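You operate a simulated robot arm through the tools that you are given. There is no shell and no other tool. Be economical: measure what you need, move in short steps, check, and stop when the job is done.

Carry out the task below with a simulated robot arm. There is one attempt and no reset: what you move stays moved.

TASK
Put things in order on the long table. At the end: the yellow vase and the blue vase on the long table have changed places; the black tin is on the green coaster; the pink ornament stands on top of the pear jar; whatever was shut is shut again. Leave all else as you found it, and nothing knocked over.

It is judged by the outcome, as a careful person would: the job done as asked, and still so three seconds after it is handed in. It fails if anything else is knocked over, pushed out of place, dropped, spilled or broken.

THE ROBOT
A 7-joint arm with a two-finger parallel gripper, fixed in place. Base frame: the origin is at the foot of the arm, x ahead of it, y to its left, z up; the work surface is at about z = 0.78. Readings come in m, rad, newtons and seconds.
With the tool pointing down near the work surface it reaches from about 0.22 to 0.68 m from the base axis. Its first joint turns from -1.152 to 1.152 rad. Payload 2.4 kg.
Tool frame: the origin (TCP) lies between the finger pads and is the grasp point; the fingertips stand 0.03 m ahead of it; z points along the fingers, y is the line along which they close. Largest opening 0.094 m; finger width 0.028, thickness 0.01; the body of the gripper, 0.05 by 0.096 m, starts 0.055 m behind the TCP.
Orientation is that of the tool frame in the base frame, as [roll, pitch, yaw] about the fixed x, y, z axes, in that order (R = Rz(yaw) Ry(pitch) Rx(roll)). With the fingers straight down and closing along the base's y, the tool's x points along the base's -x, its y along +y and its z along -z.

THE INTERFACE
- The arm moves only by the tool play_rows. Its arguments are lists of equal length, an entry for each row: "slide": the shift along the base's x, y, z in m, a list of three; "rotation": the turn, a rotation vector about the base's x, y, z in rad, a list of three; "jaw": the closure in counts, from 0 (fully open) to 255 (shut). In form: {"slide": [[tx, ty, tz], ...], "rotation": [[rx, ry, rz], ...], "jaw": [jaw, ...]}. A call has 1 to 8 rows; each row shifts and turns the commanded pose from where the row before left it. A row lasts 0.2 s, in which the tool goes at most 0.05 m and 0.15 rad; a call with a longer step from one row to the next is refused whole, and so is a gripper value outside its range. Where a pose cannot be reached the arm comes as near as it can. A force on the tool above 40 N (or 10 N above the force at the start of the call, whichever is more), or a blocked arm, ends the call early, and 0.2 s more pass. Each finger travels about 0.153 m/s and halts on what it meets, pressing with about 39 N; the grip force reading is that of the motor and also rises with nothing between the fingers. The clock runs only during rows and for 0.2 s after the last one: add rows that do not move to give the fingers time. The reply holds the time, the measured pose of the TCP, the force on the tool along the base axes, the opening and the grip force, in the units named above and with some noise.
- Cameras (640 x 400 px; columns grow to the right, rows downward): "scene" is fixed at [0.048, 0.4942, 1.4279]; the picture's right is [-0.54, -0.84, 0.00], its down [-0.58, 0.38, -0.72] and it looks along [0.60, -0.39, -0.70] (base axes); focal length 358 px, centre (320, 200). "wrist" rides on the gripper at [-0.037, 0, -0.058] in the tool frame; the picture's right is [0.00, -1.00, 0.00], its down [0.97, 0.00, -0.24] and it looks along [0.24, 0.00, 0.97] (tool axes); focal length 218 px, centre (320, 200). There is no depth. A picture from a camera that has moved, and an enlarged one, comes with that camera's place and axes in the base frame and with its lens.
- get_image(camera): a new picture of that camera. The clock stands still meanwhile.
- close_up(camera, box): a new picture of the part [left, top, right, bottom] of that camera's present view, enlarged. The clock stands still meanwhile.
- finish_job(): hands the job in; it is judged then, once.

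Go step by step. Nothing tells you positions but the pictures and the camera data: compare them with the known pose of the tool, close in by small moves and look again before you grip or let go. The budget is 120 turns and 76 pictures, counting those below and the enlarged ones. Unless the task says otherwise, let go and move clear before handing in, and close with one line.

The tools are called after "Call:" as a command line: name --argument value ..., lists and objects as JSON in quotes. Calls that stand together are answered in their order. play_rows: Moves the arm, as the interface text tells. Its arguments: {"type":"object","properties":{"slide":{"type":"array"},"rotation":{"type":"array"},"jaw":{"type":"array"}},"required":["slide","rotation","jaw"]} The other tools are called the same way: get_image (camera) takes a picture; close_up (camera, box) takes an enlarged picture of a part of a camera's view; finish_job () hands the job in.

At the start:

```text
t: 0.0
tool_pos: [0.3575, 0.0675, 1.0289]
tcp_rot: [3.14, 0.0, -3.141]
contact_force: [0.0, 0.7, -1.0]
grip_width: 0.094
finger_force: 0.1
```

scene: 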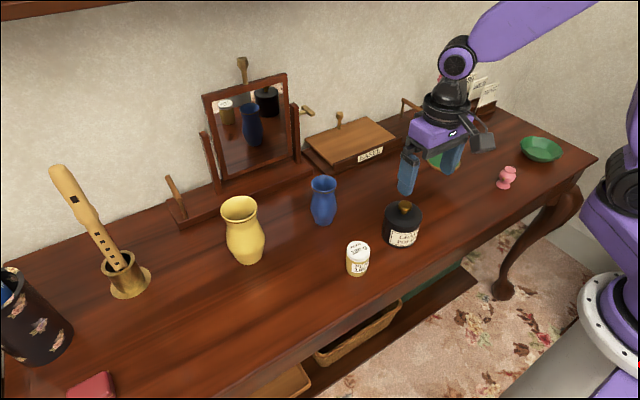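
wrist: 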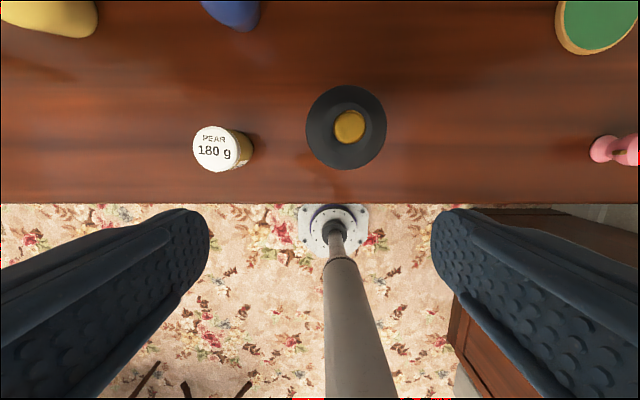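

I see two vases, a pear jar, a black jar, a pink ornament, a lidded box and something green behind the gripper. I'll look closer before I move.

Call:
close_up --camera "scene" --box '[300, 60, 600, 250]'

Call:
close_up --camera "scene" --box '[160, 50, 440, 290]'

```text
2.11 times, centred on (450, 155) of scene
camera zoom: at [0.048, 0.4942, 1.4279], right [-0.54, -0.84, 0.0], down [-0.58, 0.38, -0.72], along [0.6, -0.39, -0.7], focal length 754 px, centre (46, 295)
```

zoom: 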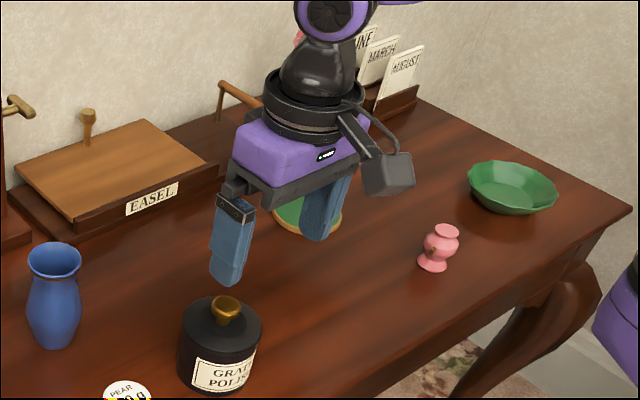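

```text
1.67 times, centred on (300, 170) of scene
camera zoom: at [0.048, 0.4942, 1.4279], right [-0.54, -0.84, 0.0], down [-0.58, 0.38, -0.72], along [0.6, -0.39, -0.7], focal length 597 px, centre (353, 250)
```

zoom: 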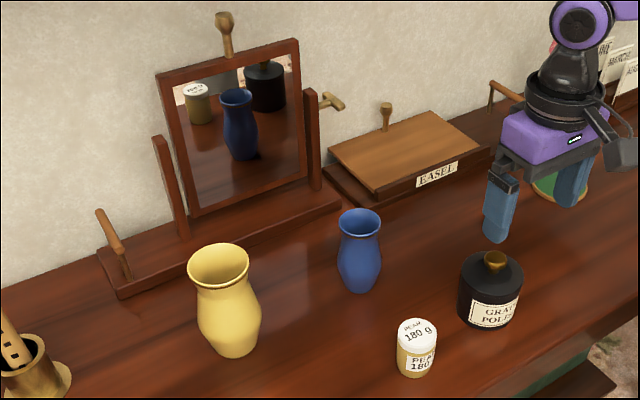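

Rough estimates from the pictures (x, y): yellow vase (0.55, 0.36), blue vase (0.54, 0.16), pear jar (0.385, 0.175), black tin (0.40, 0.043), ornament (0.385, -0.32) and coaster near (0.54, -0.27). I'll move above the tin and measure it.

Call:
play_rows --slide '[[0.0225, -0.012, 0], [0.02, -0.012, 0], [0, 0, 0]]' --rotation '[[0, 0, 0], [0, 0, 0], [0, 0, 0]]' --jaw '[0, 0, 0]'

Call:
get_image --camera "wrist"

```text
t: 0.8
tool_pos: [0.3995, 0.044, 1.0295]
tcp_rot: [-3.141, -0.001, -3.14]
contact_force: [0.2, 0.2, -0.2]
grip_width: 0.0938
finger_force: 0.0
```

```text
71 pictures are left
camera wrist: at [0.4372, 0.0426, 1.0878], right [0.0, -1.0, 0.0], down [-0.97, 0.0, 0.24], along [-0.24, 0.0, -0.97], focal length 218 px, centre (320, 200)
```

wrist: 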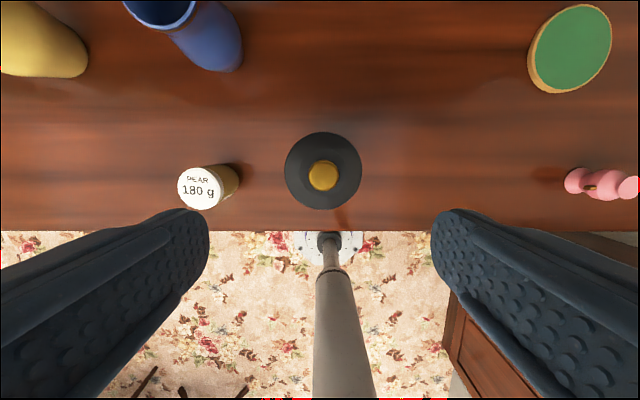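

The lid is about 0.084 m wide with its top at z ≈ 0.851, centred near (0.410, 0.039). That leaves about 5 mm of clearance on each side, so I'll come down partway and check the centring.

Call:
play_rows --slide '[[0.0105, -0.004, -0.04], [0, 0, -0.045], [0, 0, 0]]' --rotation '[[0, 0, 0], [0, 0, 0], [0, 0, 0]]' --jaw '[0, 0, 0]'

Call:
get_image --camera "wrist"

Call:
get_image --camera "scene"

```text
t: 1.6
tool_pos: [0.4091, 0.0413, 0.9432]
tcp_rot: [3.141, 0.0, 3.14]
contact_force: [-0.2, -0.5, -0.6]
grip_width: 0.0942
finger_force: 0.1
```

```text
70 pictures are left
camera wrist: at [0.4467, 0.039, 1.0023], right [0.0, -1.0, 0.0], down [-0.97, 0.0, 0.24], along [-0.24, 0.0, -0.97], focal length 218 px, centre (320, 200)
```

wrist: 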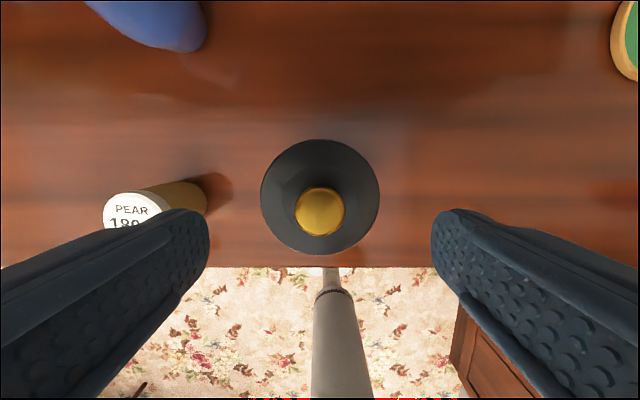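

```text
69 pictures are left
```

scene: 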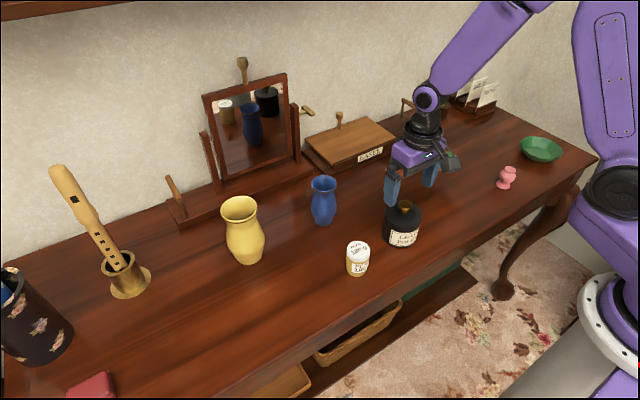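

The lid is centred between the fingers. I'll lower onto the tin, keeping clear of the knob.

Call:
play_rows --slide '[[0.002, 0, -0.04], [0, 0, -0.03], [0, 0, -0.02], [0, 0, -0.016], [0, 0, 0]]' --rotation '[[0, 0, 0], [0, 0, 0], [0, 0, 0], [0, 0, 0], [0, 0, 0]]' --jaw '[0, 0, 0, 0, 0]'

Call:
get_image --camera "wrist"

Call:
close_up --camera "scene" --box '[340, 130, 500, 270]'

```text
t: 2.8
tool_pos: [0.4123, 0.0395, 0.8377]
tcp_rot: [3.141, -0.001, -3.14]
contact_force: [-0.1, 1.1, -0.6]
grip_width: 0.0937
finger_force: 0.0
```

```text
68 pictures are left
camera wrist: at [0.4483, 0.0375, 0.896], right [0.0, -1.0, 0.0], down [-0.97, 0.0, 0.24], along [-0.24, 0.0, -0.97], focal length 218 px, centre (320, 200)
```

wrist: 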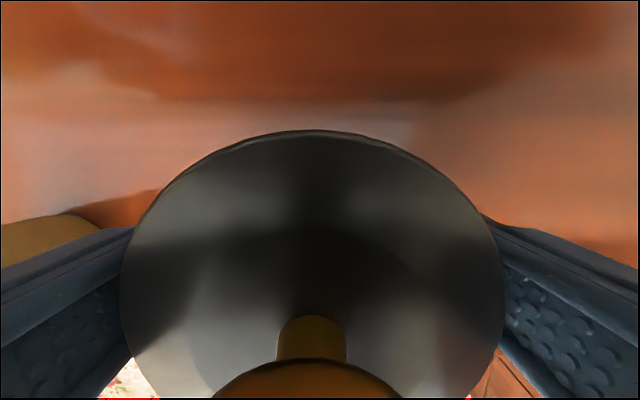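

```text
2.86 times, centred on (420, 200) of scene
camera zoom: at [0.048, 0.4942, 1.4279], right [-0.54, -0.84, 0.0], down [-0.58, 0.38, -0.72], along [0.6, -0.39, -0.7], focal length 1023 px, centre (34, 200)
```

zoom: 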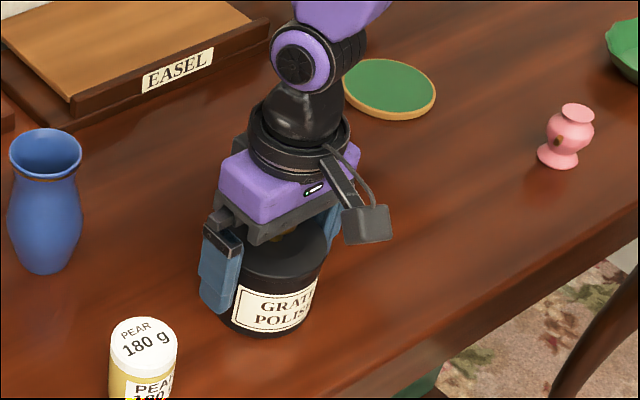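

The fingers are on either side of the tin. I'll close on it and lift slightly.

Call:
play_rows --slide '[[0, 0, 0], [0, 0, 0], [0, 0, 0], [0, 0, 0.01], [0, 0, 0.02]]' --rotation '[[0, 0, 0], [0, 0, 0], [0, 0, 0], [0, 0, 0], [0, 0, 0]]' --jaw '[80, 80, 80, 80, 80]'

Call:
close_up --camera "scene" --box '[340, 110, 500, 270]'

```text
t: 4.0
tool_pos: [0.4125, 0.0395, 0.8691]
tcp_rot: [-3.14, -0.001, -3.141]
contact_force: [-0.3, -0.3, 0.4]
grip_width: 0.0835
finger_force: 38.9
```

```text
2.50 times, centred on (420, 190) of scene
camera zoom: at [0.048, 0.4942, 1.4279], right [-0.54, -0.84, 0.0], down [-0.58, 0.38, -0.72], along [0.6, -0.39, -0.7], focal length 895 px, centre (70, 225)
```

zoom: 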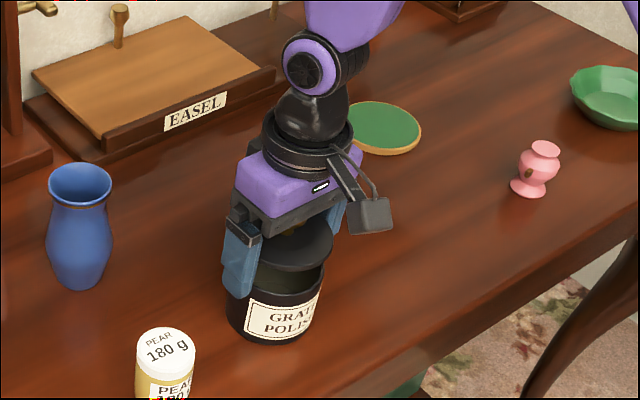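

The grip took only the lid; the body stayed where it was. I'll set the lid back, then take it by its knob, move the body on its own, and refit the lid afterwards.

Call:
play_rows --slide '[[0, 0, -0.015], [0, 0, -0.01], [0, 0, -0.005], [0, 0, 0], [0, 0, 0], [0, 0, 0]]' --rotation '[[0, 0, 0], [0, 0, 0], [0, 0, 0], [0, 0, 0], [0, 0, 0], [0, 0, 0]]' --jaw '[80, 80, 80, 80, 0, 0]'

Call:
close_up --camera "scene" --box '[340, 110, 500, 270]'

```text
t: 5.4
tool_pos: [0.4117, 0.0389, 0.8385]
tcp_rot: [-3.141, 0.0, 3.142]
contact_force: [0.5, 0.2, -0.3]
grip_width: 0.0941
finger_force: 0.0
```

```text
2.50 times, centred on (420, 190) of scene
camera zoom: at [0.048, 0.4942, 1.4279], right [-0.54, -0.84, 0.0], down [-0.58, 0.38, -0.72], along [0.6, -0.39, -0.7], focal length 895 px, centre (70, 225)
```

zoom: 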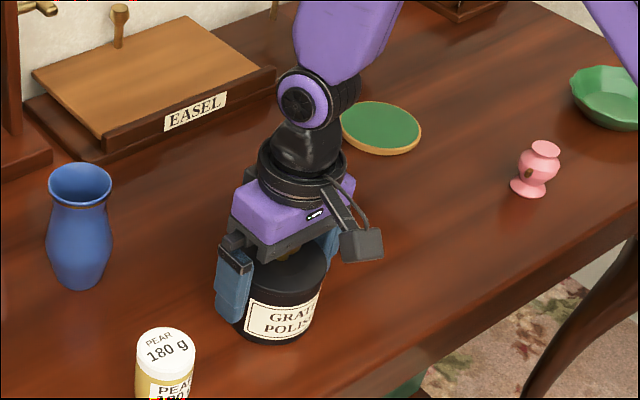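

The lid is seated again. I'll rise to knob height, grip the knob and lift.

Call:
play_rows --slide '[[0, 0, 0.03], [0, 0, 0.017], [0, 0, 0], [0, 0, 0], [0, 0, 0], [0, 0, 0], [0, 0, 0.02], [0, 0, 0.04]]' --rotation '[[0, 0, 0], [0, 0, 0], [0, 0, 0], [0, 0, 0], [0, 0, 0], [0, 0, 0], [0, 0, 0], [0, 0, 0]]' --jaw '[0, 0, 200, 200, 200, 200, 200, 200]'

Call:
close_up --camera "scene" --box '[340, 110, 500, 270]'

Call:
get_image --camera "wrist"

```text
t: 7.2
tool_pos: [0.4129, 0.0379, 0.9472]
tcp_rot: [3.141, 0.0, -3.139]
contact_force: [0.1, -0.2, -0.7]
grip_width: 0.0801
finger_force: 39.3
```

```text
2.50 times, centred on (420, 190) of scene
camera zoom: at [0.048, 0.4942, 1.4279], right [-0.54, -0.84, 0.0], down [-0.58, 0.38, -0.72], along [0.6, -0.39, -0.7], focal length 895 px, centre (70, 225)
```

zoom: 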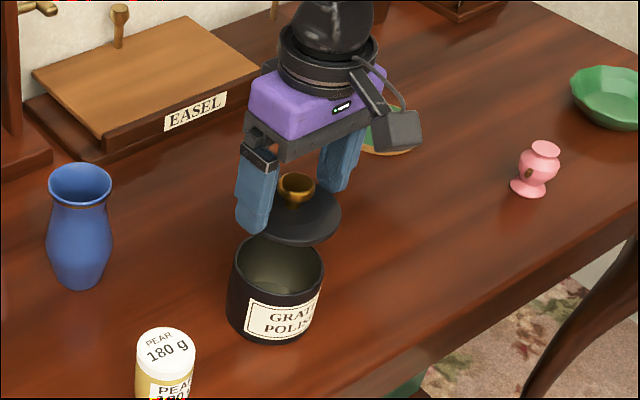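

```text
63 pictures are left
camera wrist: at [0.4493, 0.0374, 1.0044], right [0.0, -1.0, 0.0], down [-0.97, 0.0, 0.24], along [-0.24, 0.0, -0.97], focal length 218 px, centre (320, 200)
```

wrist: 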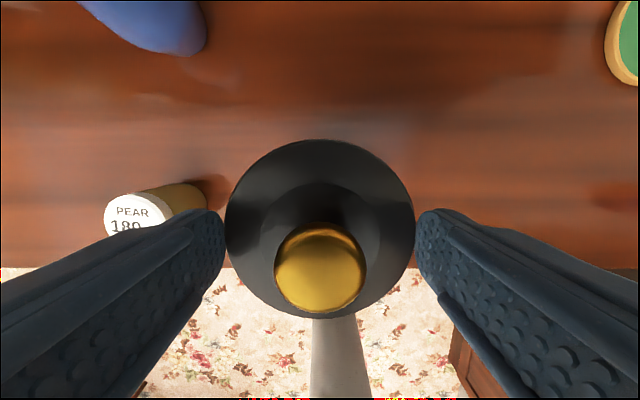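

The fingertips have the lid by its edge and it is holding. I'll carry it to the clear area near (0.41, -0.13) and lower it most of the way.

Call:
play_rows --slide '[[0, -0.03, 0], [0, -0.045, 0], [0, -0.045, 0], [0, -0.04, 0], [0, -0.01, -0.03], [0, 0, -0.04], [0, 0, -0.02], [0, 0, 0]]' --rotation '[[0, 0, 0], [0, 0, 0], [0, 0, 0], [0, 0, 0], [0, 0, 0], [0, 0, 0], [0, 0, 0], [0, 0, 0]]' --jaw '[200, 200, 200, 200, 200, 200, 200, 200]'

Call:
close_up --camera "scene" --box '[370, 90, 530, 250]'

```text
t: 9.0
tool_pos: [0.4123, -0.1326, 0.856]
tcp_rot: [3.14, 0.0, -3.141]
contact_force: [-0.2, 0.1, -0.1]
grip_width: 0.0801
finger_force: 39.1
```

```text
2.50 times, centred on (450, 170) of scene
camera zoom: at [0.048, 0.4942, 1.4279], right [-0.54, -0.84, 0.0], down [-0.58, 0.38, -0.72], along [0.6, -0.39, -0.7], focal length 895 px, centre (-5, 275)
```

zoom: 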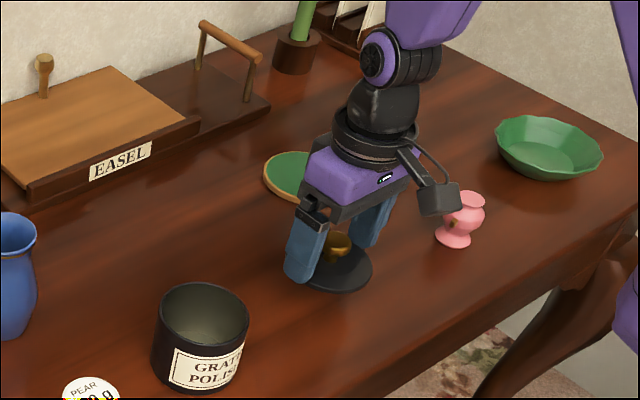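

The lid is held level and is still above the table. I'll lower it in small steps and watch the force.

Call:
play_rows --slide '[[0, 0, -0.008], [0, 0, -0.006], [0, 0, -0.004], [0, 0, 0]]' --rotation '[[0, 0, 0], [0, 0, 0], [0, 0, 0], [0, 0, 0]]' --jaw '[200, 200, 200, 200]'

Call:
close_up --camera "scene" --box '[420, 130, 500, 190]'

```text
t: 10.0
tool_pos: [0.4129, -0.1315, 0.8369]
tcp_rot: [-3.141, -0.002, -3.14]
contact_force: [1.1, -0.1, -0.3]
grip_width: 0.0802
finger_force: 39.2
```

```text
6.67 times, centred on (460, 160) of scene
camera zoom: at [0.048, 0.4942, 1.4279], right [-0.54, -0.84, 0.0], down [-0.58, 0.38, -0.72], along [0.6, -0.39, -0.7], focal length 2388 px, centre (-613, 467)
```

zoom: 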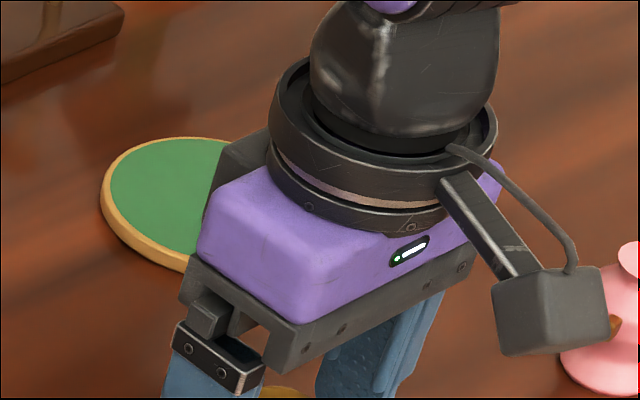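

No contact yet. I'll look lower in the view at the lid and the gap under it.

Call:
close_up --camera "scene" --box '[420, 160, 500, 220]'

```text
6.67 times, centred on (460, 190) of scene
camera zoom: at [0.048, 0.4942, 1.4279], right [-0.54, -0.84, 0.0], down [-0.58, 0.38, -0.72], along [0.6, -0.39, -0.7], focal length 2388 px, centre (-613, 267)
```

zoom: 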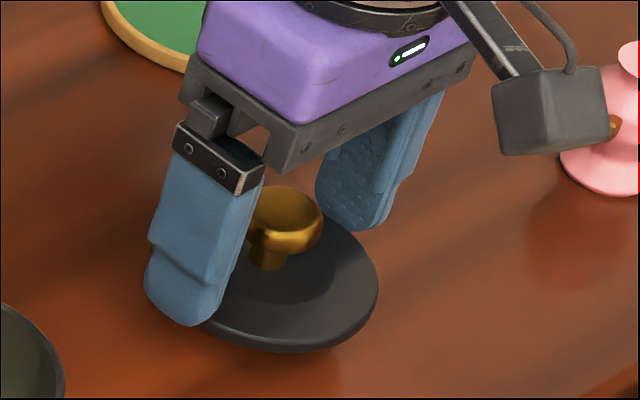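

The lid is thin and nearly down. I'll keep lowering in small steps.

Call:
play_rows --slide '[[0, 0, -0.006], [0, 0, -0.004], [0, 0, -0.003], [0, 0, 0]]' --rotation '[[0, 0, 0], [0, 0, 0], [0, 0, 0], [0, 0, 0]]' --jaw '[200, 200, 200, 200]'

Call:
close_up --camera "scene" --box '[420, 160, 500, 220]'

```text
t: 11.0
tool_pos: [0.4121, -0.1302, 0.8245]
tcp_rot: [3.141, -0.002, 3.141]
contact_force: [0.0, 0.2, 0.1]
grip_width: 0.0803
finger_force: 39.4
```

```text
6.67 times, centred on (460, 190) of scene
camera zoom: at [0.048, 0.4942, 1.4279], right [-0.54, -0.84, 0.0], down [-0.58, 0.38, -0.72], along [0.6, -0.39, -0.7], focal length 2388 px, centre (-613, 267)
```

zoom: 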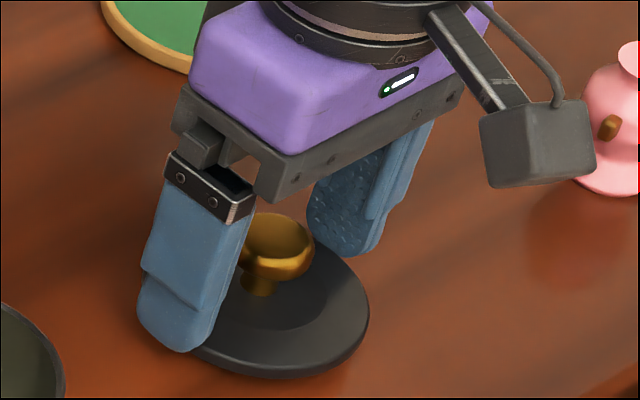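

Still no contact, with the tips at about 0.795. I'll lower a little more.

Call:
play_rows --slide '[[0, 0, -0.003], [0, 0, -0.003], [0, 0, 0], [0, 0, 0]]' --rotation '[[0, 0, 0], [0, 0, 0], [0, 0, 0], [0, 0, 0]]' --jaw '[200, 200, 200, 200]'

```text
t: 12.0
tool_pos: [0.413, -0.1334, 0.8191]
tcp_rot: [-3.141, 0.002, -3.141]
contact_force: [-3.3, 2.3, 30.2]
grip_width: 0.0801
finger_force: 38.5
```

The lid is touching the table. I'll ease off, release and rise clear.

Call:
play_rows --slide '[[0, 0, 0.002], [0, 0, 0], [0, 0, 0], [0, 0, 0.04], [0, 0, 0.05], [0, 0.03, 0.02]]' --rotation '[[0, 0, 0], [0, 0, 0], [0, 0, 0], [0, 0, 0], [0, 0, 0], [0, 0, 0]]' --jaw '[200, 0, 0, 0, 0, 0]'

Call:
get_image --camera "wrist"

```text
t: 13.4
tool_pos: [0.4118, -0.0994, 0.9312]
tcp_rot: [3.141, 0.002, 3.14]
contact_force: [0.0, 0.2, 0.5]
grip_width: 0.094
finger_force: 0.1
```

```text
58 pictures are left
camera wrist: at [0.4486, -0.1009, 0.9892], right [0.0, -1.0, 0.0], down [-0.97, 0.0, 0.24], along [-0.24, 0.0, -0.97], focal length 218 px, centre (320, 200)
```

wrist: 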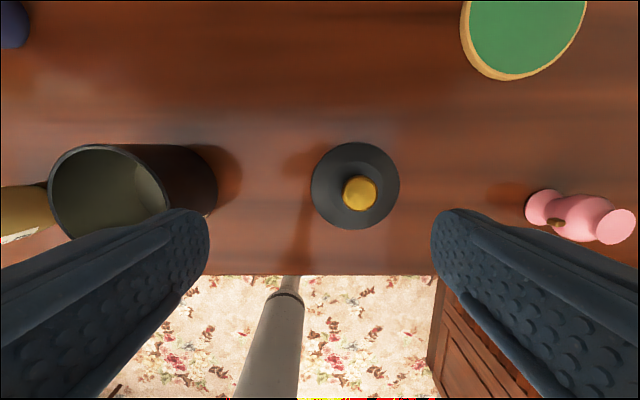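

The lid lies flat at about (0.412, -0.134). Now for the open tin body.

Call:
play_rows --slide '[[0, 0.045, 0.01], [0, 0.048, 0], [0, 0.044, 0], [0, 0, 0]]' --rotation '[[0, 0, 0], [0, 0, 0], [0, 0, 0], [0, 0, 0]]' --jaw '[0, 0, 0, 0]'

Call:
get_image --camera "wrist"

```text
t: 14.4
tool_pos: [0.4111, 0.0365, 0.9415]
tcp_rot: [3.141, -0.001, -3.141]
contact_force: [0.6, 0.9, -0.5]
grip_width: 0.0942
finger_force: 0.1
```

```text
57 pictures are left
camera wrist: at [0.4484, 0.0347, 0.9987], right [0.0, -1.0, 0.0], down [-0.97, 0.0, 0.24], along [-0.24, 0.0, -0.97], focal length 218 px, centre (320, 200)
```

wrist: 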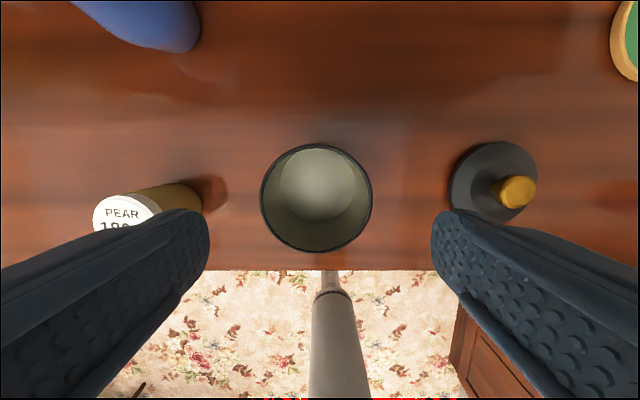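

The rim is centred at about (0.410, 0.038). I'll lower to z ≈ 0.82 and grip the body.

Call:
play_rows --slide '[[-0.001, 0.002, -0.04], [0, 0, -0.04], [0, 0, -0.03], [0, 0, -0.011], [0, 0, 0], [0, 0, 0], [0, 0, 0]]' --rotation '[[0, 0, 0], [0, 0, 0], [0, 0, 0], [0, 0, 0], [0, 0, 0], [0, 0, 0], [0, 0, 0]]' --jaw '[0, 0, 0, 0, 0, 80, 80]'

Call:
get_image --camera "wrist"

```text
t: 16.0
tool_pos: [0.4105, 0.0393, 0.8205]
tcp_rot: [3.141, -0.001, -3.14]
contact_force: [0.6, -0.2, 0.6]
grip_width: 0.0785
finger_force: 38.7
```

```text
56 pictures are left
camera wrist: at [0.4472, 0.0381, 0.8786], right [0.0, -1.0, 0.0], down [-0.97, 0.0, 0.24], along [-0.24, 0.0, -0.97], focal length 218 px, centre (320, 200)
```

wrist: 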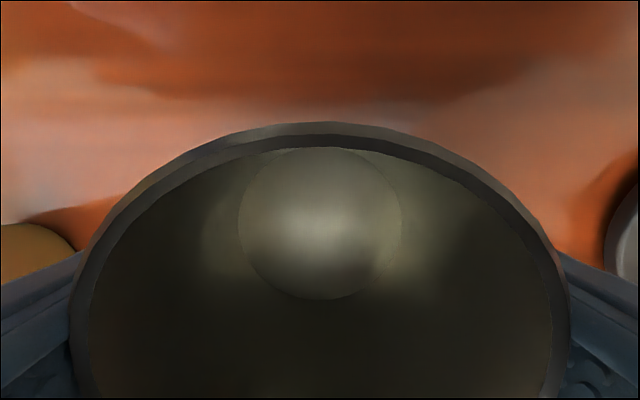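

The body is gripped. I'll lift it and carry it towards the coaster, then look before the final approach.

Call:
play_rows --slide '[[0, 0, 0.03], [0, 0, 0.045], [0, 0, 0.045], [0.02, -0.04, 0], [0.02, -0.045, 0], [0.02, -0.045, 0], [0.02, -0.045, 0], [0, -0.045, 0]]' --rotation '[[0, 0, 0], [0, 0, 0], [0, 0, 0], [0, 0, 0], [0, 0, 0], [0, 0, 0], [0, 0, 0], [0, 0, 0]]' --jaw '[80, 80, 80, 80, 80, 80, 80, 80]'

Call:
get_image --camera "wrist"

Call:
get_image --camera "scene"

```text
t: 17.8
tool_pos: [0.4893, -0.185, 0.9381]
tcp_rot: [3.141, 0.0, -3.139]
contact_force: [0.3, 0.6, -0.9]
grip_width: 0.0785
finger_force: 38.5
```

```text
55 pictures are left
camera wrist: at [0.5259, -0.1859, 0.9972], right [0.0, -1.0, 0.0], down [-0.97, 0.0, 0.24], along [-0.24, 0.0, -0.97], focal length 218 px, centre (320, 200)
```

wrist: 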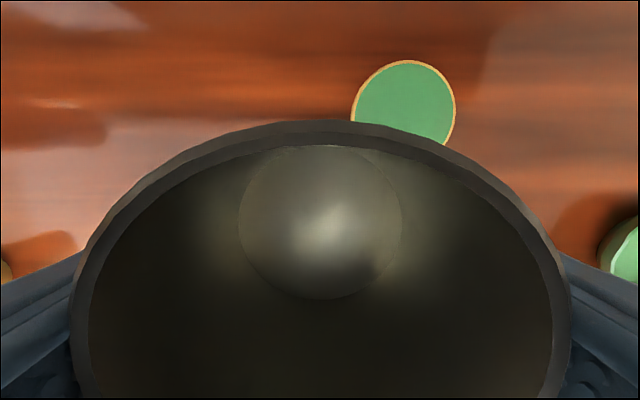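

```text
54 pictures are left
```

scene: 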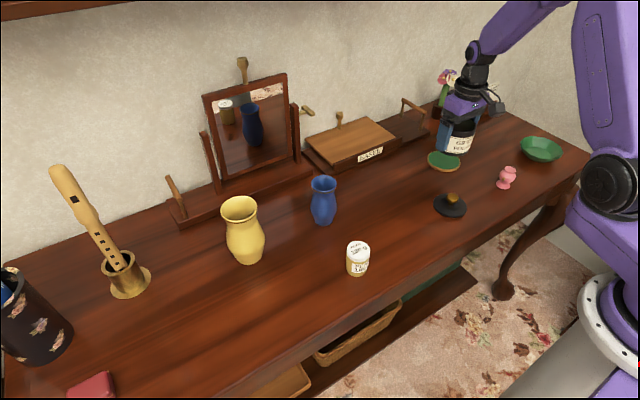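

The coaster is centred at about (0.550, -0.262) and is 0.097 m across. I'll move above it and come down to just over it.

Call:
play_rows --slide '[[0.03, -0.038, 0], [0.031, -0.039, 0], [0, 0, -0.03], [0, 0, -0.03], [0, 0, -0.015], [0, 0, 0]]' --rotation '[[0, 0, 0], [0, 0, 0], [0, 0, 0], [0, 0, 0], [0, 0, 0], [0, 0, 0]]' --jaw '[80, 80, 80, 80, 80, 80]'

Call:
close_up --camera "scene" --box '[400, 110, 500, 190]'

Call:
get_image --camera "wrist"

```text
t: 19.2
tool_pos: [0.5508, -0.259, 0.8648]
tcp_rot: [3.141, 0.0, -3.141]
contact_force: [0.2, -0.9, -1.2]
grip_width: 0.0782
finger_force: 39.2
```

```text
5.00 times, centred on (450, 150) of scene
camera zoom: at [0.048, 0.4942, 1.4279], right [-0.54, -0.84, 0.0], down [-0.58, 0.38, -0.72], along [0.6, -0.39, -0.7], focal length 1791 px, centre (-330, 450)
```

zoom: 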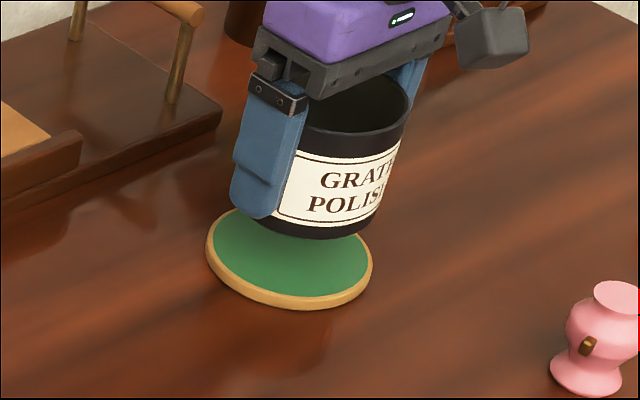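

```text
52 pictures are left
camera wrist: at [0.5875, -0.2594, 0.923], right [0.0, -1.0, 0.0], down [-0.97, 0.0, 0.24], along [-0.24, 0.0, -0.97], focal length 218 px, centre (320, 200)
```

wrist: 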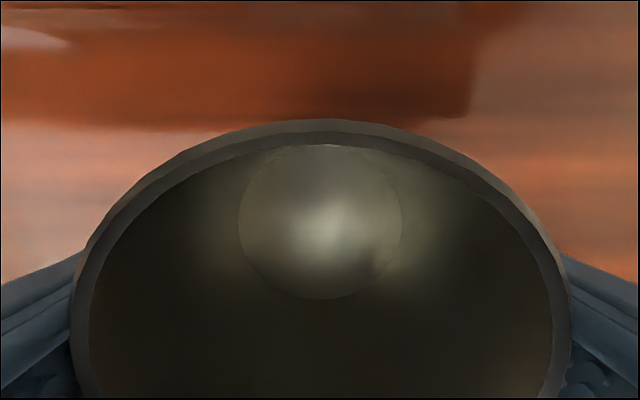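

The tin lines up with the coaster. I'll lower it in small steps until it touches.

Call:
play_rows --slide '[[0, 0, -0.018], [0, 0, -0.008], [0, 0, -0.004], [0, 0, 0]]' --rotation '[[0, 0, 0], [0, 0, 0], [0, 0, 0], [0, 0, 0]]' --jaw '[80, 80, 80, 80]'

Call:
close_up --camera "scene" --box '[400, 110, 500, 190]'

```text
t: 20.2
tool_pos: [0.5522, -0.2589, 0.8348]
tcp_rot: [-3.141, 0.0, -3.141]
contact_force: [0.2, 0.5, -0.7]
grip_width: 0.0781
finger_force: 39.5
```

```text
5.00 times, centred on (450, 150) of scene
camera zoom: at [0.048, 0.4942, 1.4279], right [-0.54, -0.84, 0.0], down [-0.58, 0.38, -0.72], along [0.6, -0.39, -0.7], focal length 1791 px, centre (-330, 450)
```

zoom: 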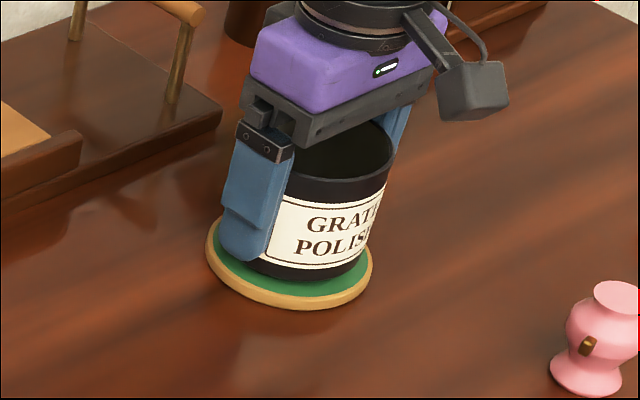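

Call:
play_rows --slide '[[0, 0, -0.003], [0, 0, -0.003], [0, 0, 0]]' --rotation '[[0, 0, 0], [0, 0, 0], [0, 0, 0]]' --jaw '[80, 80, 80]'

Call:
close_up --camera "scene" --box '[400, 110, 500, 190]'

```text
t: 21.0
tool_pos: [0.5505, -0.2587, 0.8285]
tcp_rot: [-3.14, 0.0, -3.141]
contact_force: [-1.5, 0.6, 1.9]
grip_width: 0.0784
finger_force: 38.8
```

```text
5.00 times, centred on (450, 150) of scene
camera zoom: at [0.0479, 0.4942, 1.4279], right [-0.54, -0.84, 0.0], down [-0.58, 0.38, -0.72], along [0.6, -0.39, -0.7], focal length 1791 px, centre (-330, 450)
```

zoom: 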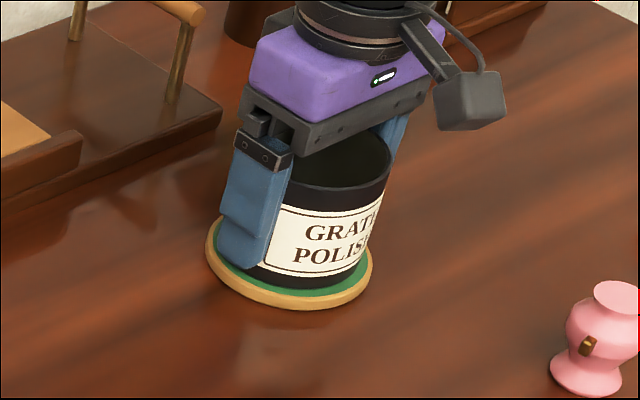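

It is touching and well centred, so I'll release and rise.

Call:
play_rows --slide '[[0, 0, 0], [0, 0, 0], [0, 0, 0.03], [0, 0, 0.04], [0, 0, 0.04]]' --rotation '[[0, 0, 0], [0, 0, 0], [0, 0, 0], [0, 0, 0], [0, 0, 0]]' --jaw '[0, 0, 0, 0, 0]'

Call:
get_image --camera "wrist"

```text
t: 22.2
tool_pos: [0.5501, -0.2593, 0.9395]
tcp_rot: [3.141, -0.003, 3.141]
contact_force: [0.3, -0.4, 0.1]
grip_width: 0.0938
finger_force: 0.1
```

```text
49 pictures are left
camera wrist: at [0.5866, -0.2601, 0.9975], right [0.0, -1.0, 0.0], down [-0.97, 0.0, 0.24], along [-0.24, 0.0, -0.97], focal length 218 px, centre (320, 200)
```

wrist: 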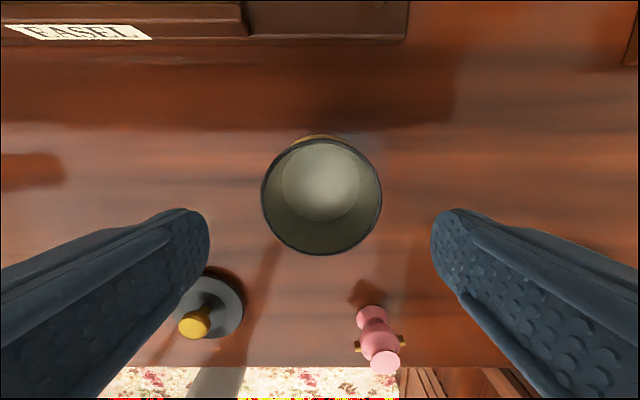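

The tin body is well placed. Now I'll return for the lid at about (0.412, -0.134).

Call:
play_rows --slide '[[-0.034, 0.031, 0], [-0.035, 0.031, 0], [-0.035, 0.032, 0], [-0.034, 0.031, -0.02], [0, 0, 0]]' --rotation '[[0, 0, 0], [0, 0, 0], [0, 0, 0], [0, 0, 0], [0, 0, 0]]' --jaw '[0, 0, 0, 0, 0]'

Call:
get_image --camera "wrist"

```text
refused: row 4 steps farther than a row can; nothing moved
```

```text
48 pictures are left
camera wrist: at [0.5866, -0.2601, 0.9975], right [0.0, -1.0, 0.0], down [-0.97, 0.0, 0.24], along [-0.24, 0.0, -0.97], focal length 218 px, centre (320, 200)
```

wrist: 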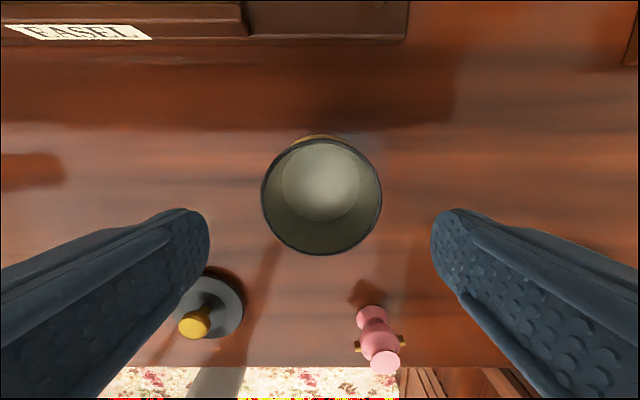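

One step was too long and the call was refused, so I'll resend it in smaller steps.

Call:
play_rows --slide '[[-0.034, 0.031, 0], [-0.035, 0.031, 0], [-0.035, 0.032, 0], [-0.034, 0.031, 0], [0, 0, -0.03], [0, 0, 0]]' --rotation '[[0, 0, 0], [0, 0, 0], [0, 0, 0], [0, 0, 0], [0, 0, 0], [0, 0, 0]]' --jaw '[0, 0, 0, 0, 0, 0]'

Call:
get_image --camera "wrist"

```text
t: 23.6
tool_pos: [0.4134, -0.1352, 0.9106]
tcp_rot: [-3.14, 0.0, 3.14]
contact_force: [-0.1, -0.2, 0.1]
grip_width: 0.0939
finger_force: 0.1
```

```text
47 pictures are left
camera wrist: at [0.4508, -0.1356, 0.969], right [0.0, -1.0, 0.0], down [-0.97, 0.0, 0.24], along [-0.24, 0.0, -0.97], focal length 218 px, centre (320, 200)
```

wrist: 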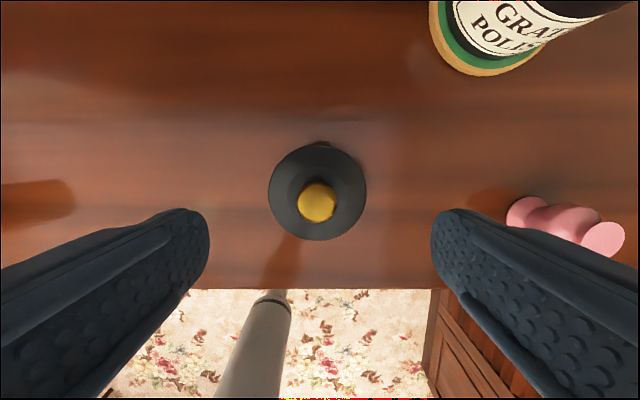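

The lid is centred under the tool. I'll lower to z ≈ 0.817, grip it and lift.

Call:
play_rows --slide '[[0, 0.002, -0.04], [0, 0, -0.035], [0, 0, -0.018], [0, 0, 0], [0, 0, 0], [0, 0, 0], [0, 0, 0.02], [0, 0, 0.04]]' --rotation '[[0, 0, 0], [0, 0, 0], [0, 0, 0], [0, 0, 0], [0, 0, 0], [0, 0, 0], [0, 0, 0], [0, 0, 0]]' --jaw '[0, 0, 0, 0, 200, 200, 200, 200]'

Call:
close_up --camera "scene" --box '[410, 120, 510, 220]'

```text
t: 25.4
tool_pos: [0.415, -0.1319, 0.8758]
tcp_rot: [-3.141, -0.001, -3.139]
contact_force: [-0.2, 0.4, 0.2]
grip_width: 0.0802
finger_force: 39.3
```

```text
4.00 times, centred on (460, 170) of scene
camera zoom: at [0.048, 0.4942, 1.4279], right [-0.54, -0.84, 0.0], down [-0.58, 0.38, -0.72], along [0.6, -0.39, -0.7], focal length 1433 px, centre (-240, 320)
```

zoom: 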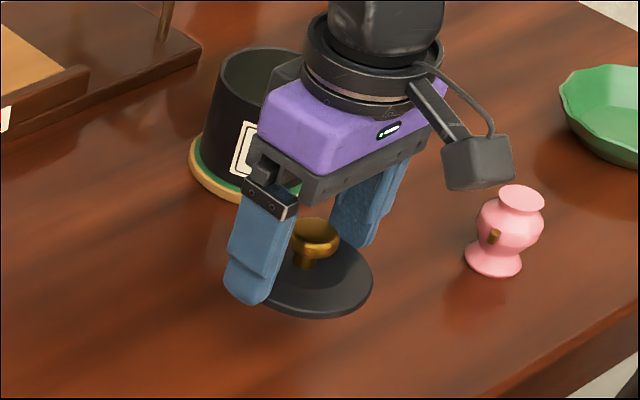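

The lid is held. I'll rise and carry it over the tin.

Call:
play_rows --slide '[[0, 0, 0.045], [0, 0, 0.03], [0.034, -0.032, 0], [0.035, -0.032, 0], [0.034, -0.032, 0], [0.034, -0.032, 0], [0, 0, -0.03], [0, 0, 0]]' --rotation '[[0, 0, 0], [0, 0, 0], [0, 0, 0], [0, 0, 0], [0, 0, 0], [0, 0, 0], [0, 0, 0], [0, 0, 0]]' --jaw '[200, 200, 200, 200, 200, 200, 200, 200]'

Call:
close_up --camera "scene" --box '[400, 90, 500, 190]'

Call:
get_image --camera "wrist"

```text
t: 27.2
tool_pos: [0.5507, -0.2579, 0.9197]
tcp_rot: [3.141, 0.001, 3.141]
contact_force: [-0.7, 0.5, 0.3]
grip_width: 0.0802
finger_force: 39.1
```

```text
4.00 times, centred on (450, 140) of scene
camera zoom: at [0.048, 0.4942, 1.4279], right [-0.54, -0.84, 0.0], down [-0.58, 0.38, -0.72], along [0.6, -0.39, -0.7], focal length 1433 px, centre (-200, 440)
```

zoom: 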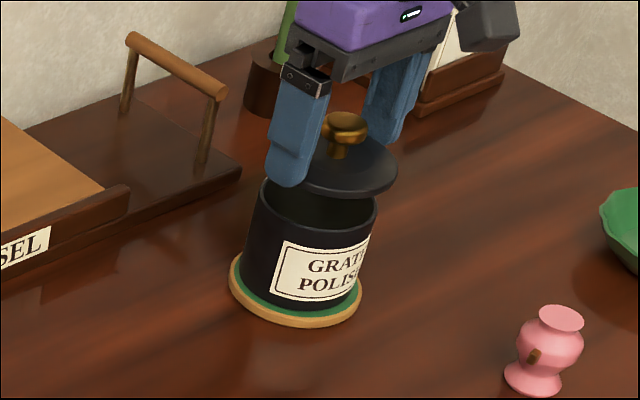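

```text
44 pictures are left
camera wrist: at [0.5879, -0.2599, 0.978], right [0.0, -1.0, 0.0], down [-0.97, 0.0, 0.24], along [-0.24, 0.0, -0.97], focal length 218 px, centre (320, 200)
```

wrist: 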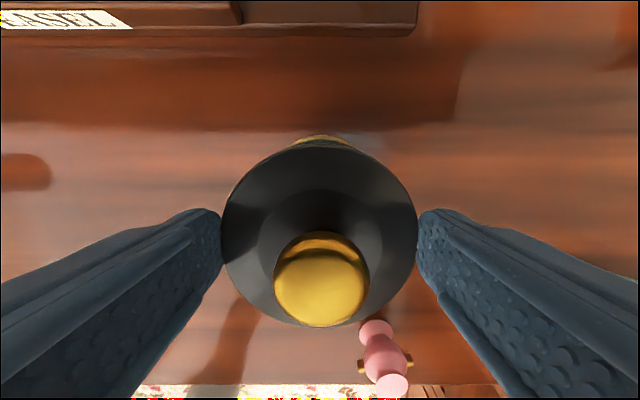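

The lid is over the tin and aligned. I'll lower it gently.

Call:
play_rows --slide '[[0, 0, -0.015], [0, 0, -0.007], [0, 0, -0.004], [0, 0, 0]]' --rotation '[[0, 0, 0], [0, 0, 0], [0, 0, 0], [0, 0, 0]]' --jaw '[200, 200, 200, 200]'

Call:
close_up --camera "scene" --box '[420, 110, 480, 170]'

```text
t: 28.2
tool_pos: [0.5511, -0.2596, 0.8946]
tcp_rot: [3.141, 0.0, 3.14]
contact_force: [-2.6, 0.9, 9.5]
grip_width: 0.0801
finger_force: 39.1
```

```text
6.67 times, centred on (450, 140) of scene
camera zoom: at [0.0478, 0.4943, 1.4279], right [-0.54, -0.84, 0.0], down [-0.58, 0.38, -0.72], along [0.6, -0.39, -0.69], focal length 2388 px, centre (-547, 600)
```

zoom: 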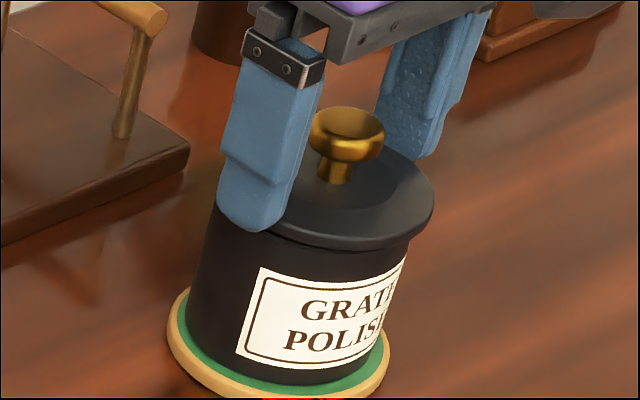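

The lid has made contact at TCP z = 0.8945. It seems to overhang on the right, so I'll look closely at whether it is seated.

Call:
close_up --camera "scene" --box '[428, 125, 468, 155]'

Call:
get_image --camera "wrist"

```text
13.33 times, centred on (448, 140) of scene
camera zoom: at [0.0478, 0.4943, 1.4279], right [-0.54, -0.84, 0.0], down [-0.58, 0.38, -0.72], along [0.6, -0.39, -0.69], focal length 4775 px, centre (-1387, 1000)
```

zoom: 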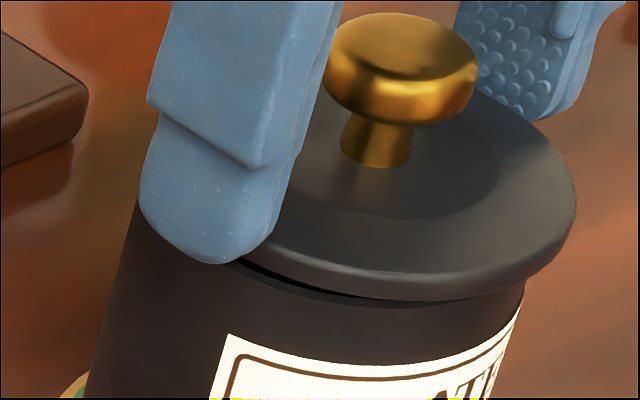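

```text
41 pictures are left
camera wrist: at [0.5874, -0.2609, 0.9529], right [0.0, -1.0, 0.0], down [-0.97, 0.0, 0.24], along [-0.24, 0.0, -0.97], focal length 218 px, centre (320, 200)
```

wrist: 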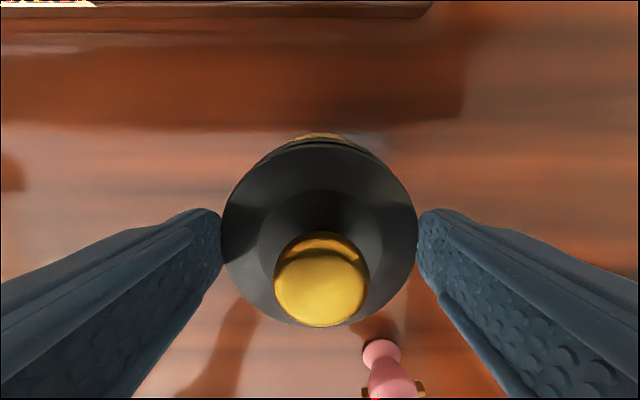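

The lid sits about 4 mm too far toward the robot: the tin's far rim shows beyond it, and it is riding on the rim. I'll lift slightly, shift +x and lower again.

Call:
play_rows --slide '[[0, 0, 0.006], [0.004, 0.001, 0], [0, 0, -0.004], [0, 0, -0.003], [0, 0, -0.002], [0, 0, 0]]' --rotation '[[0, 0, 0], [0, 0, 0], [0, 0, 0], [0, 0, 0], [0, 0, 0], [0, 0, 0]]' --jaw '[200, 200, 200, 200, 200, 200]'

Call:
close_up --camera "scene" --box '[428, 125, 468, 155]'

```text
t: 29.6
tool_pos: [0.5548, -0.2593, 0.8916]
tcp_rot: [-3.141, 0.0, -3.141]
contact_force: [1.2, 0.2, -0.1]
grip_width: 0.0802
finger_force: 39.0
```

```text
13.33 times, centred on (448, 140) of scene
camera zoom: at [0.048, 0.4942, 1.4279], right [-0.54, -0.84, 0.0], down [-0.58, 0.38, -0.72], along [0.6, -0.39, -0.7], focal length 4775 px, centre (-1387, 1000)
```

zoom: 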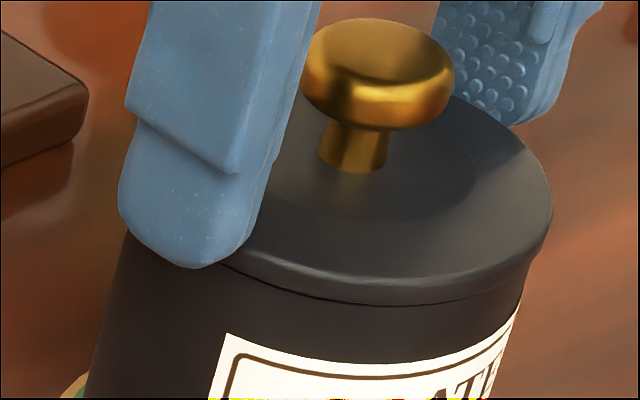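

It looks aligned now and there is no contact force. I'll keep lowering.

Call:
play_rows --slide '[[0, 0, -0.002], [0, 0, -0.002], [0, 0, 0]]' --rotation '[[0, 0, 0], [0, 0, 0], [0, 0, 0]]' --jaw '[200, 200, 200]'

Call:
close_up --camera "scene" --box '[428, 125, 468, 155]'

```text
t: 30.4
tool_pos: [0.5564, -0.2585, 0.8896]
tcp_rot: [-3.141, 0.003, -3.138]
contact_force: [-5.7, 3.3, 33.2]
grip_width: 0.0799
finger_force: 39.0
```

```text
13.33 times, centred on (448, 140) of scene
camera zoom: at [0.0472, 0.4945, 1.4278], right [-0.54, -0.84, 0.0], down [-0.58, 0.38, -0.72], along [0.6, -0.39, -0.69], focal length 4775 px, centre (-1387, 1000)
```

zoom: 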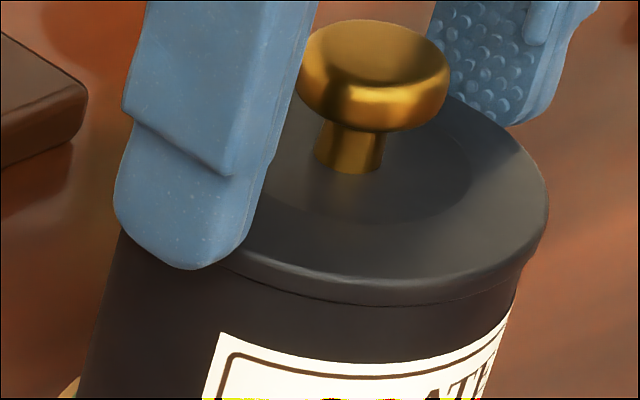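

The lid is seated. I'll ease off, open and rise.

Call:
play_rows --slide '[[0, 0, 0.0015], [0, 0, 0], [0, 0, 0], [0, 0, 0.03], [0, 0, 0.04], [0, 0, 0.04]]' --rotation '[[0, 0, 0], [0, 0, 0], [0, 0, 0], [0, 0, 0], [0, 0, 0], [0, 0, 0]]' --jaw '[200, 0, 0, 0, 0, 0]'

Call:
close_up --camera "scene" --box '[410, 110, 490, 180]'

```text
t: 31.8
tool_pos: [0.5528, -0.2598, 1.0]
tcp_rot: [-3.141, -0.003, 3.14]
contact_force: [0.4, -0.8, -0.1]
grip_width: 0.0941
finger_force: 0.0
```

```text
5.71 times, centred on (450, 145) of scene
camera zoom: at [0.048, 0.4942, 1.4279], right [-0.54, -0.84, 0.0], down [-0.58, 0.38, -0.72], along [0.6, -0.39, -0.7], focal length 2047 px, centre (-423, 514)
```

zoom: 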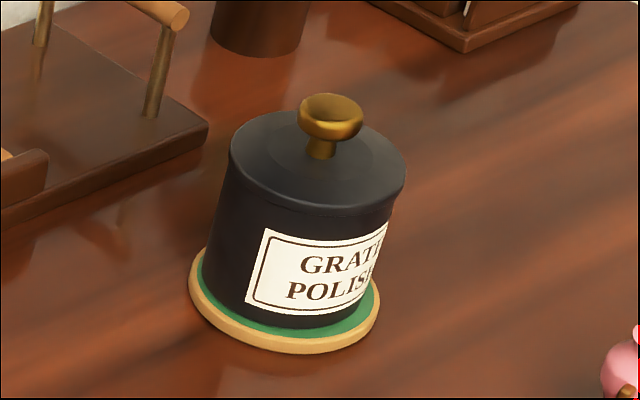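

The tin is shut and on the coaster. Next are the vases: I'll view both from above to record their exact places.

Call:
play_rows --slide '[[-0.01, 0.048, 0], [-0.01, 0.048, 0], [-0.01, 0.048, 0], [0, 0.049, 0], [0, 0.049, 0], [0, 0.049, 0], [0, 0.049, 0], [0, 0.049, 0]]' --rotation '[[0, 0, 0], [0, 0, 0], [0, 0, 0], [0, 0, 0], [0, 0, 0], [0, 0, 0], [0, 0, 0], [0, 0, 0]]' --jaw '[0, 0, 0, 0, 0, 0, 0, 0]'

Call:
play_rows --slide '[[0.01, 0.035, 0.02], [0, 0, 0]]' --rotation '[[0, 0, 0], [0, 0, 0]]' --jaw '[0, 0]'

Call:
get_image --camera "wrist"

Call:
get_image --camera "scene"

```text
t: 33.6
tool_pos: [0.5239, 0.1313, 0.9994]
tcp_rot: [3.141, 0.0, -3.14]
contact_force: [-0.9, 0.0, 0.3]
grip_width: 0.0938
finger_force: 0.0
```

```text
t: 34.2
tool_pos: [0.5352, 0.1656, 1.0199]
tcp_rot: [-3.141, 0.0, -3.141]
contact_force: [-0.3, -0.1, 0.8]
grip_width: 0.0939
finger_force: 0.0
```

```text
37 pictures are left
camera wrist: at [0.5713, 0.1648, 1.0778], right [0.0, -1.0, 0.0], down [-0.97, 0.0, 0.24], along [-0.24, 0.0, -0.97], focal length 218 px, centre (320, 200)
```

wrist: 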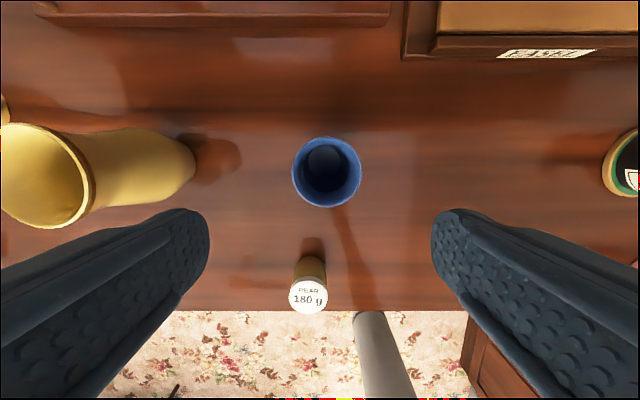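

```text
36 pictures are left
```

scene: 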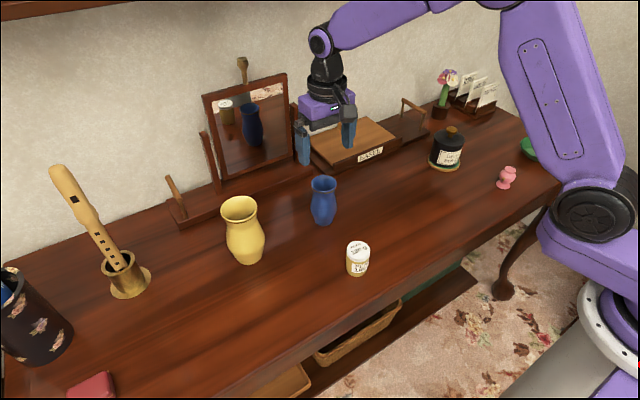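

Blue vase: centre about (0.550, 0.159), rim z ≈ 0.89 and 0.057 m across. I'll lower and grip its body.

Call:
play_rows --slide '[[0.015, -0.006, -0.02], [0, 0, -0.045], [0, 0, -0.045], [0, 0, -0.035], [0, 0, -0.02], [0, 0, 0]]' --rotation '[[0, 0, 0], [0, 0, 0], [0, 0, 0], [0, 0, 0], [0, 0, 0], [0, 0, 0]]' --jaw '[0, 0, 0, 0, 0, 0]'

Call:
get_image --camera "wrist"

Call:
close_up --camera "scene" --box '[260, 110, 400, 240]'

```text
t: 35.6
tool_pos: [0.5477, 0.1576, 0.8544]
tcp_rot: [3.141, 0.002, -3.142]
contact_force: [0.5, 0.4, -0.5]
grip_width: 0.0941
finger_force: 0.1
```

```text
35 pictures are left
camera wrist: at [0.5845, 0.157, 0.9128], right [0.0, -1.0, 0.0], down [-0.97, 0.0, 0.24], along [-0.24, 0.0, -0.97], focal length 218 px, centre (320, 200)
```

wrist: 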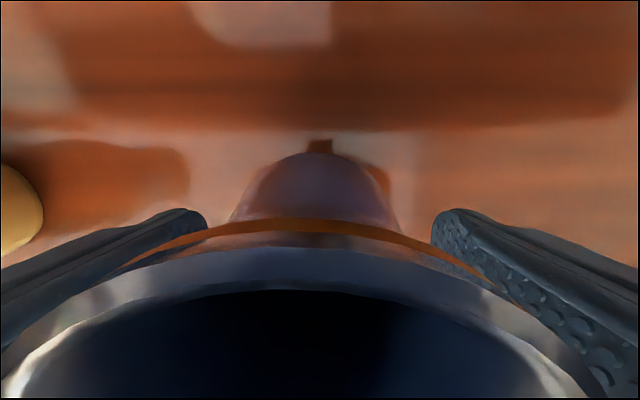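

```text
3.08 times, centred on (330, 175) of scene
camera zoom: at [0.048, 0.4942, 1.4279], right [-0.54, -0.84, 0.0], down [-0.58, 0.38, -0.72], along [0.6, -0.39, -0.7], focal length 1102 px, centre (289, 277)
```

zoom: 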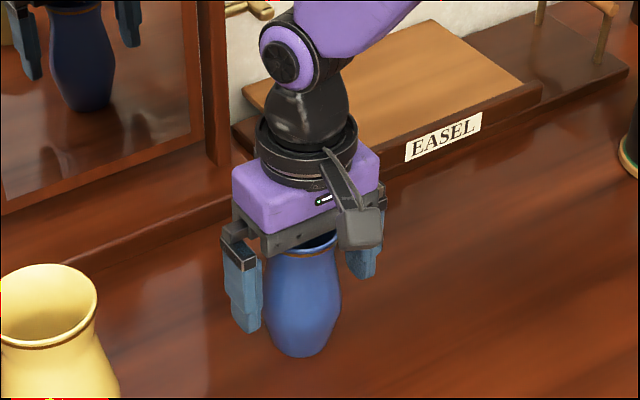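

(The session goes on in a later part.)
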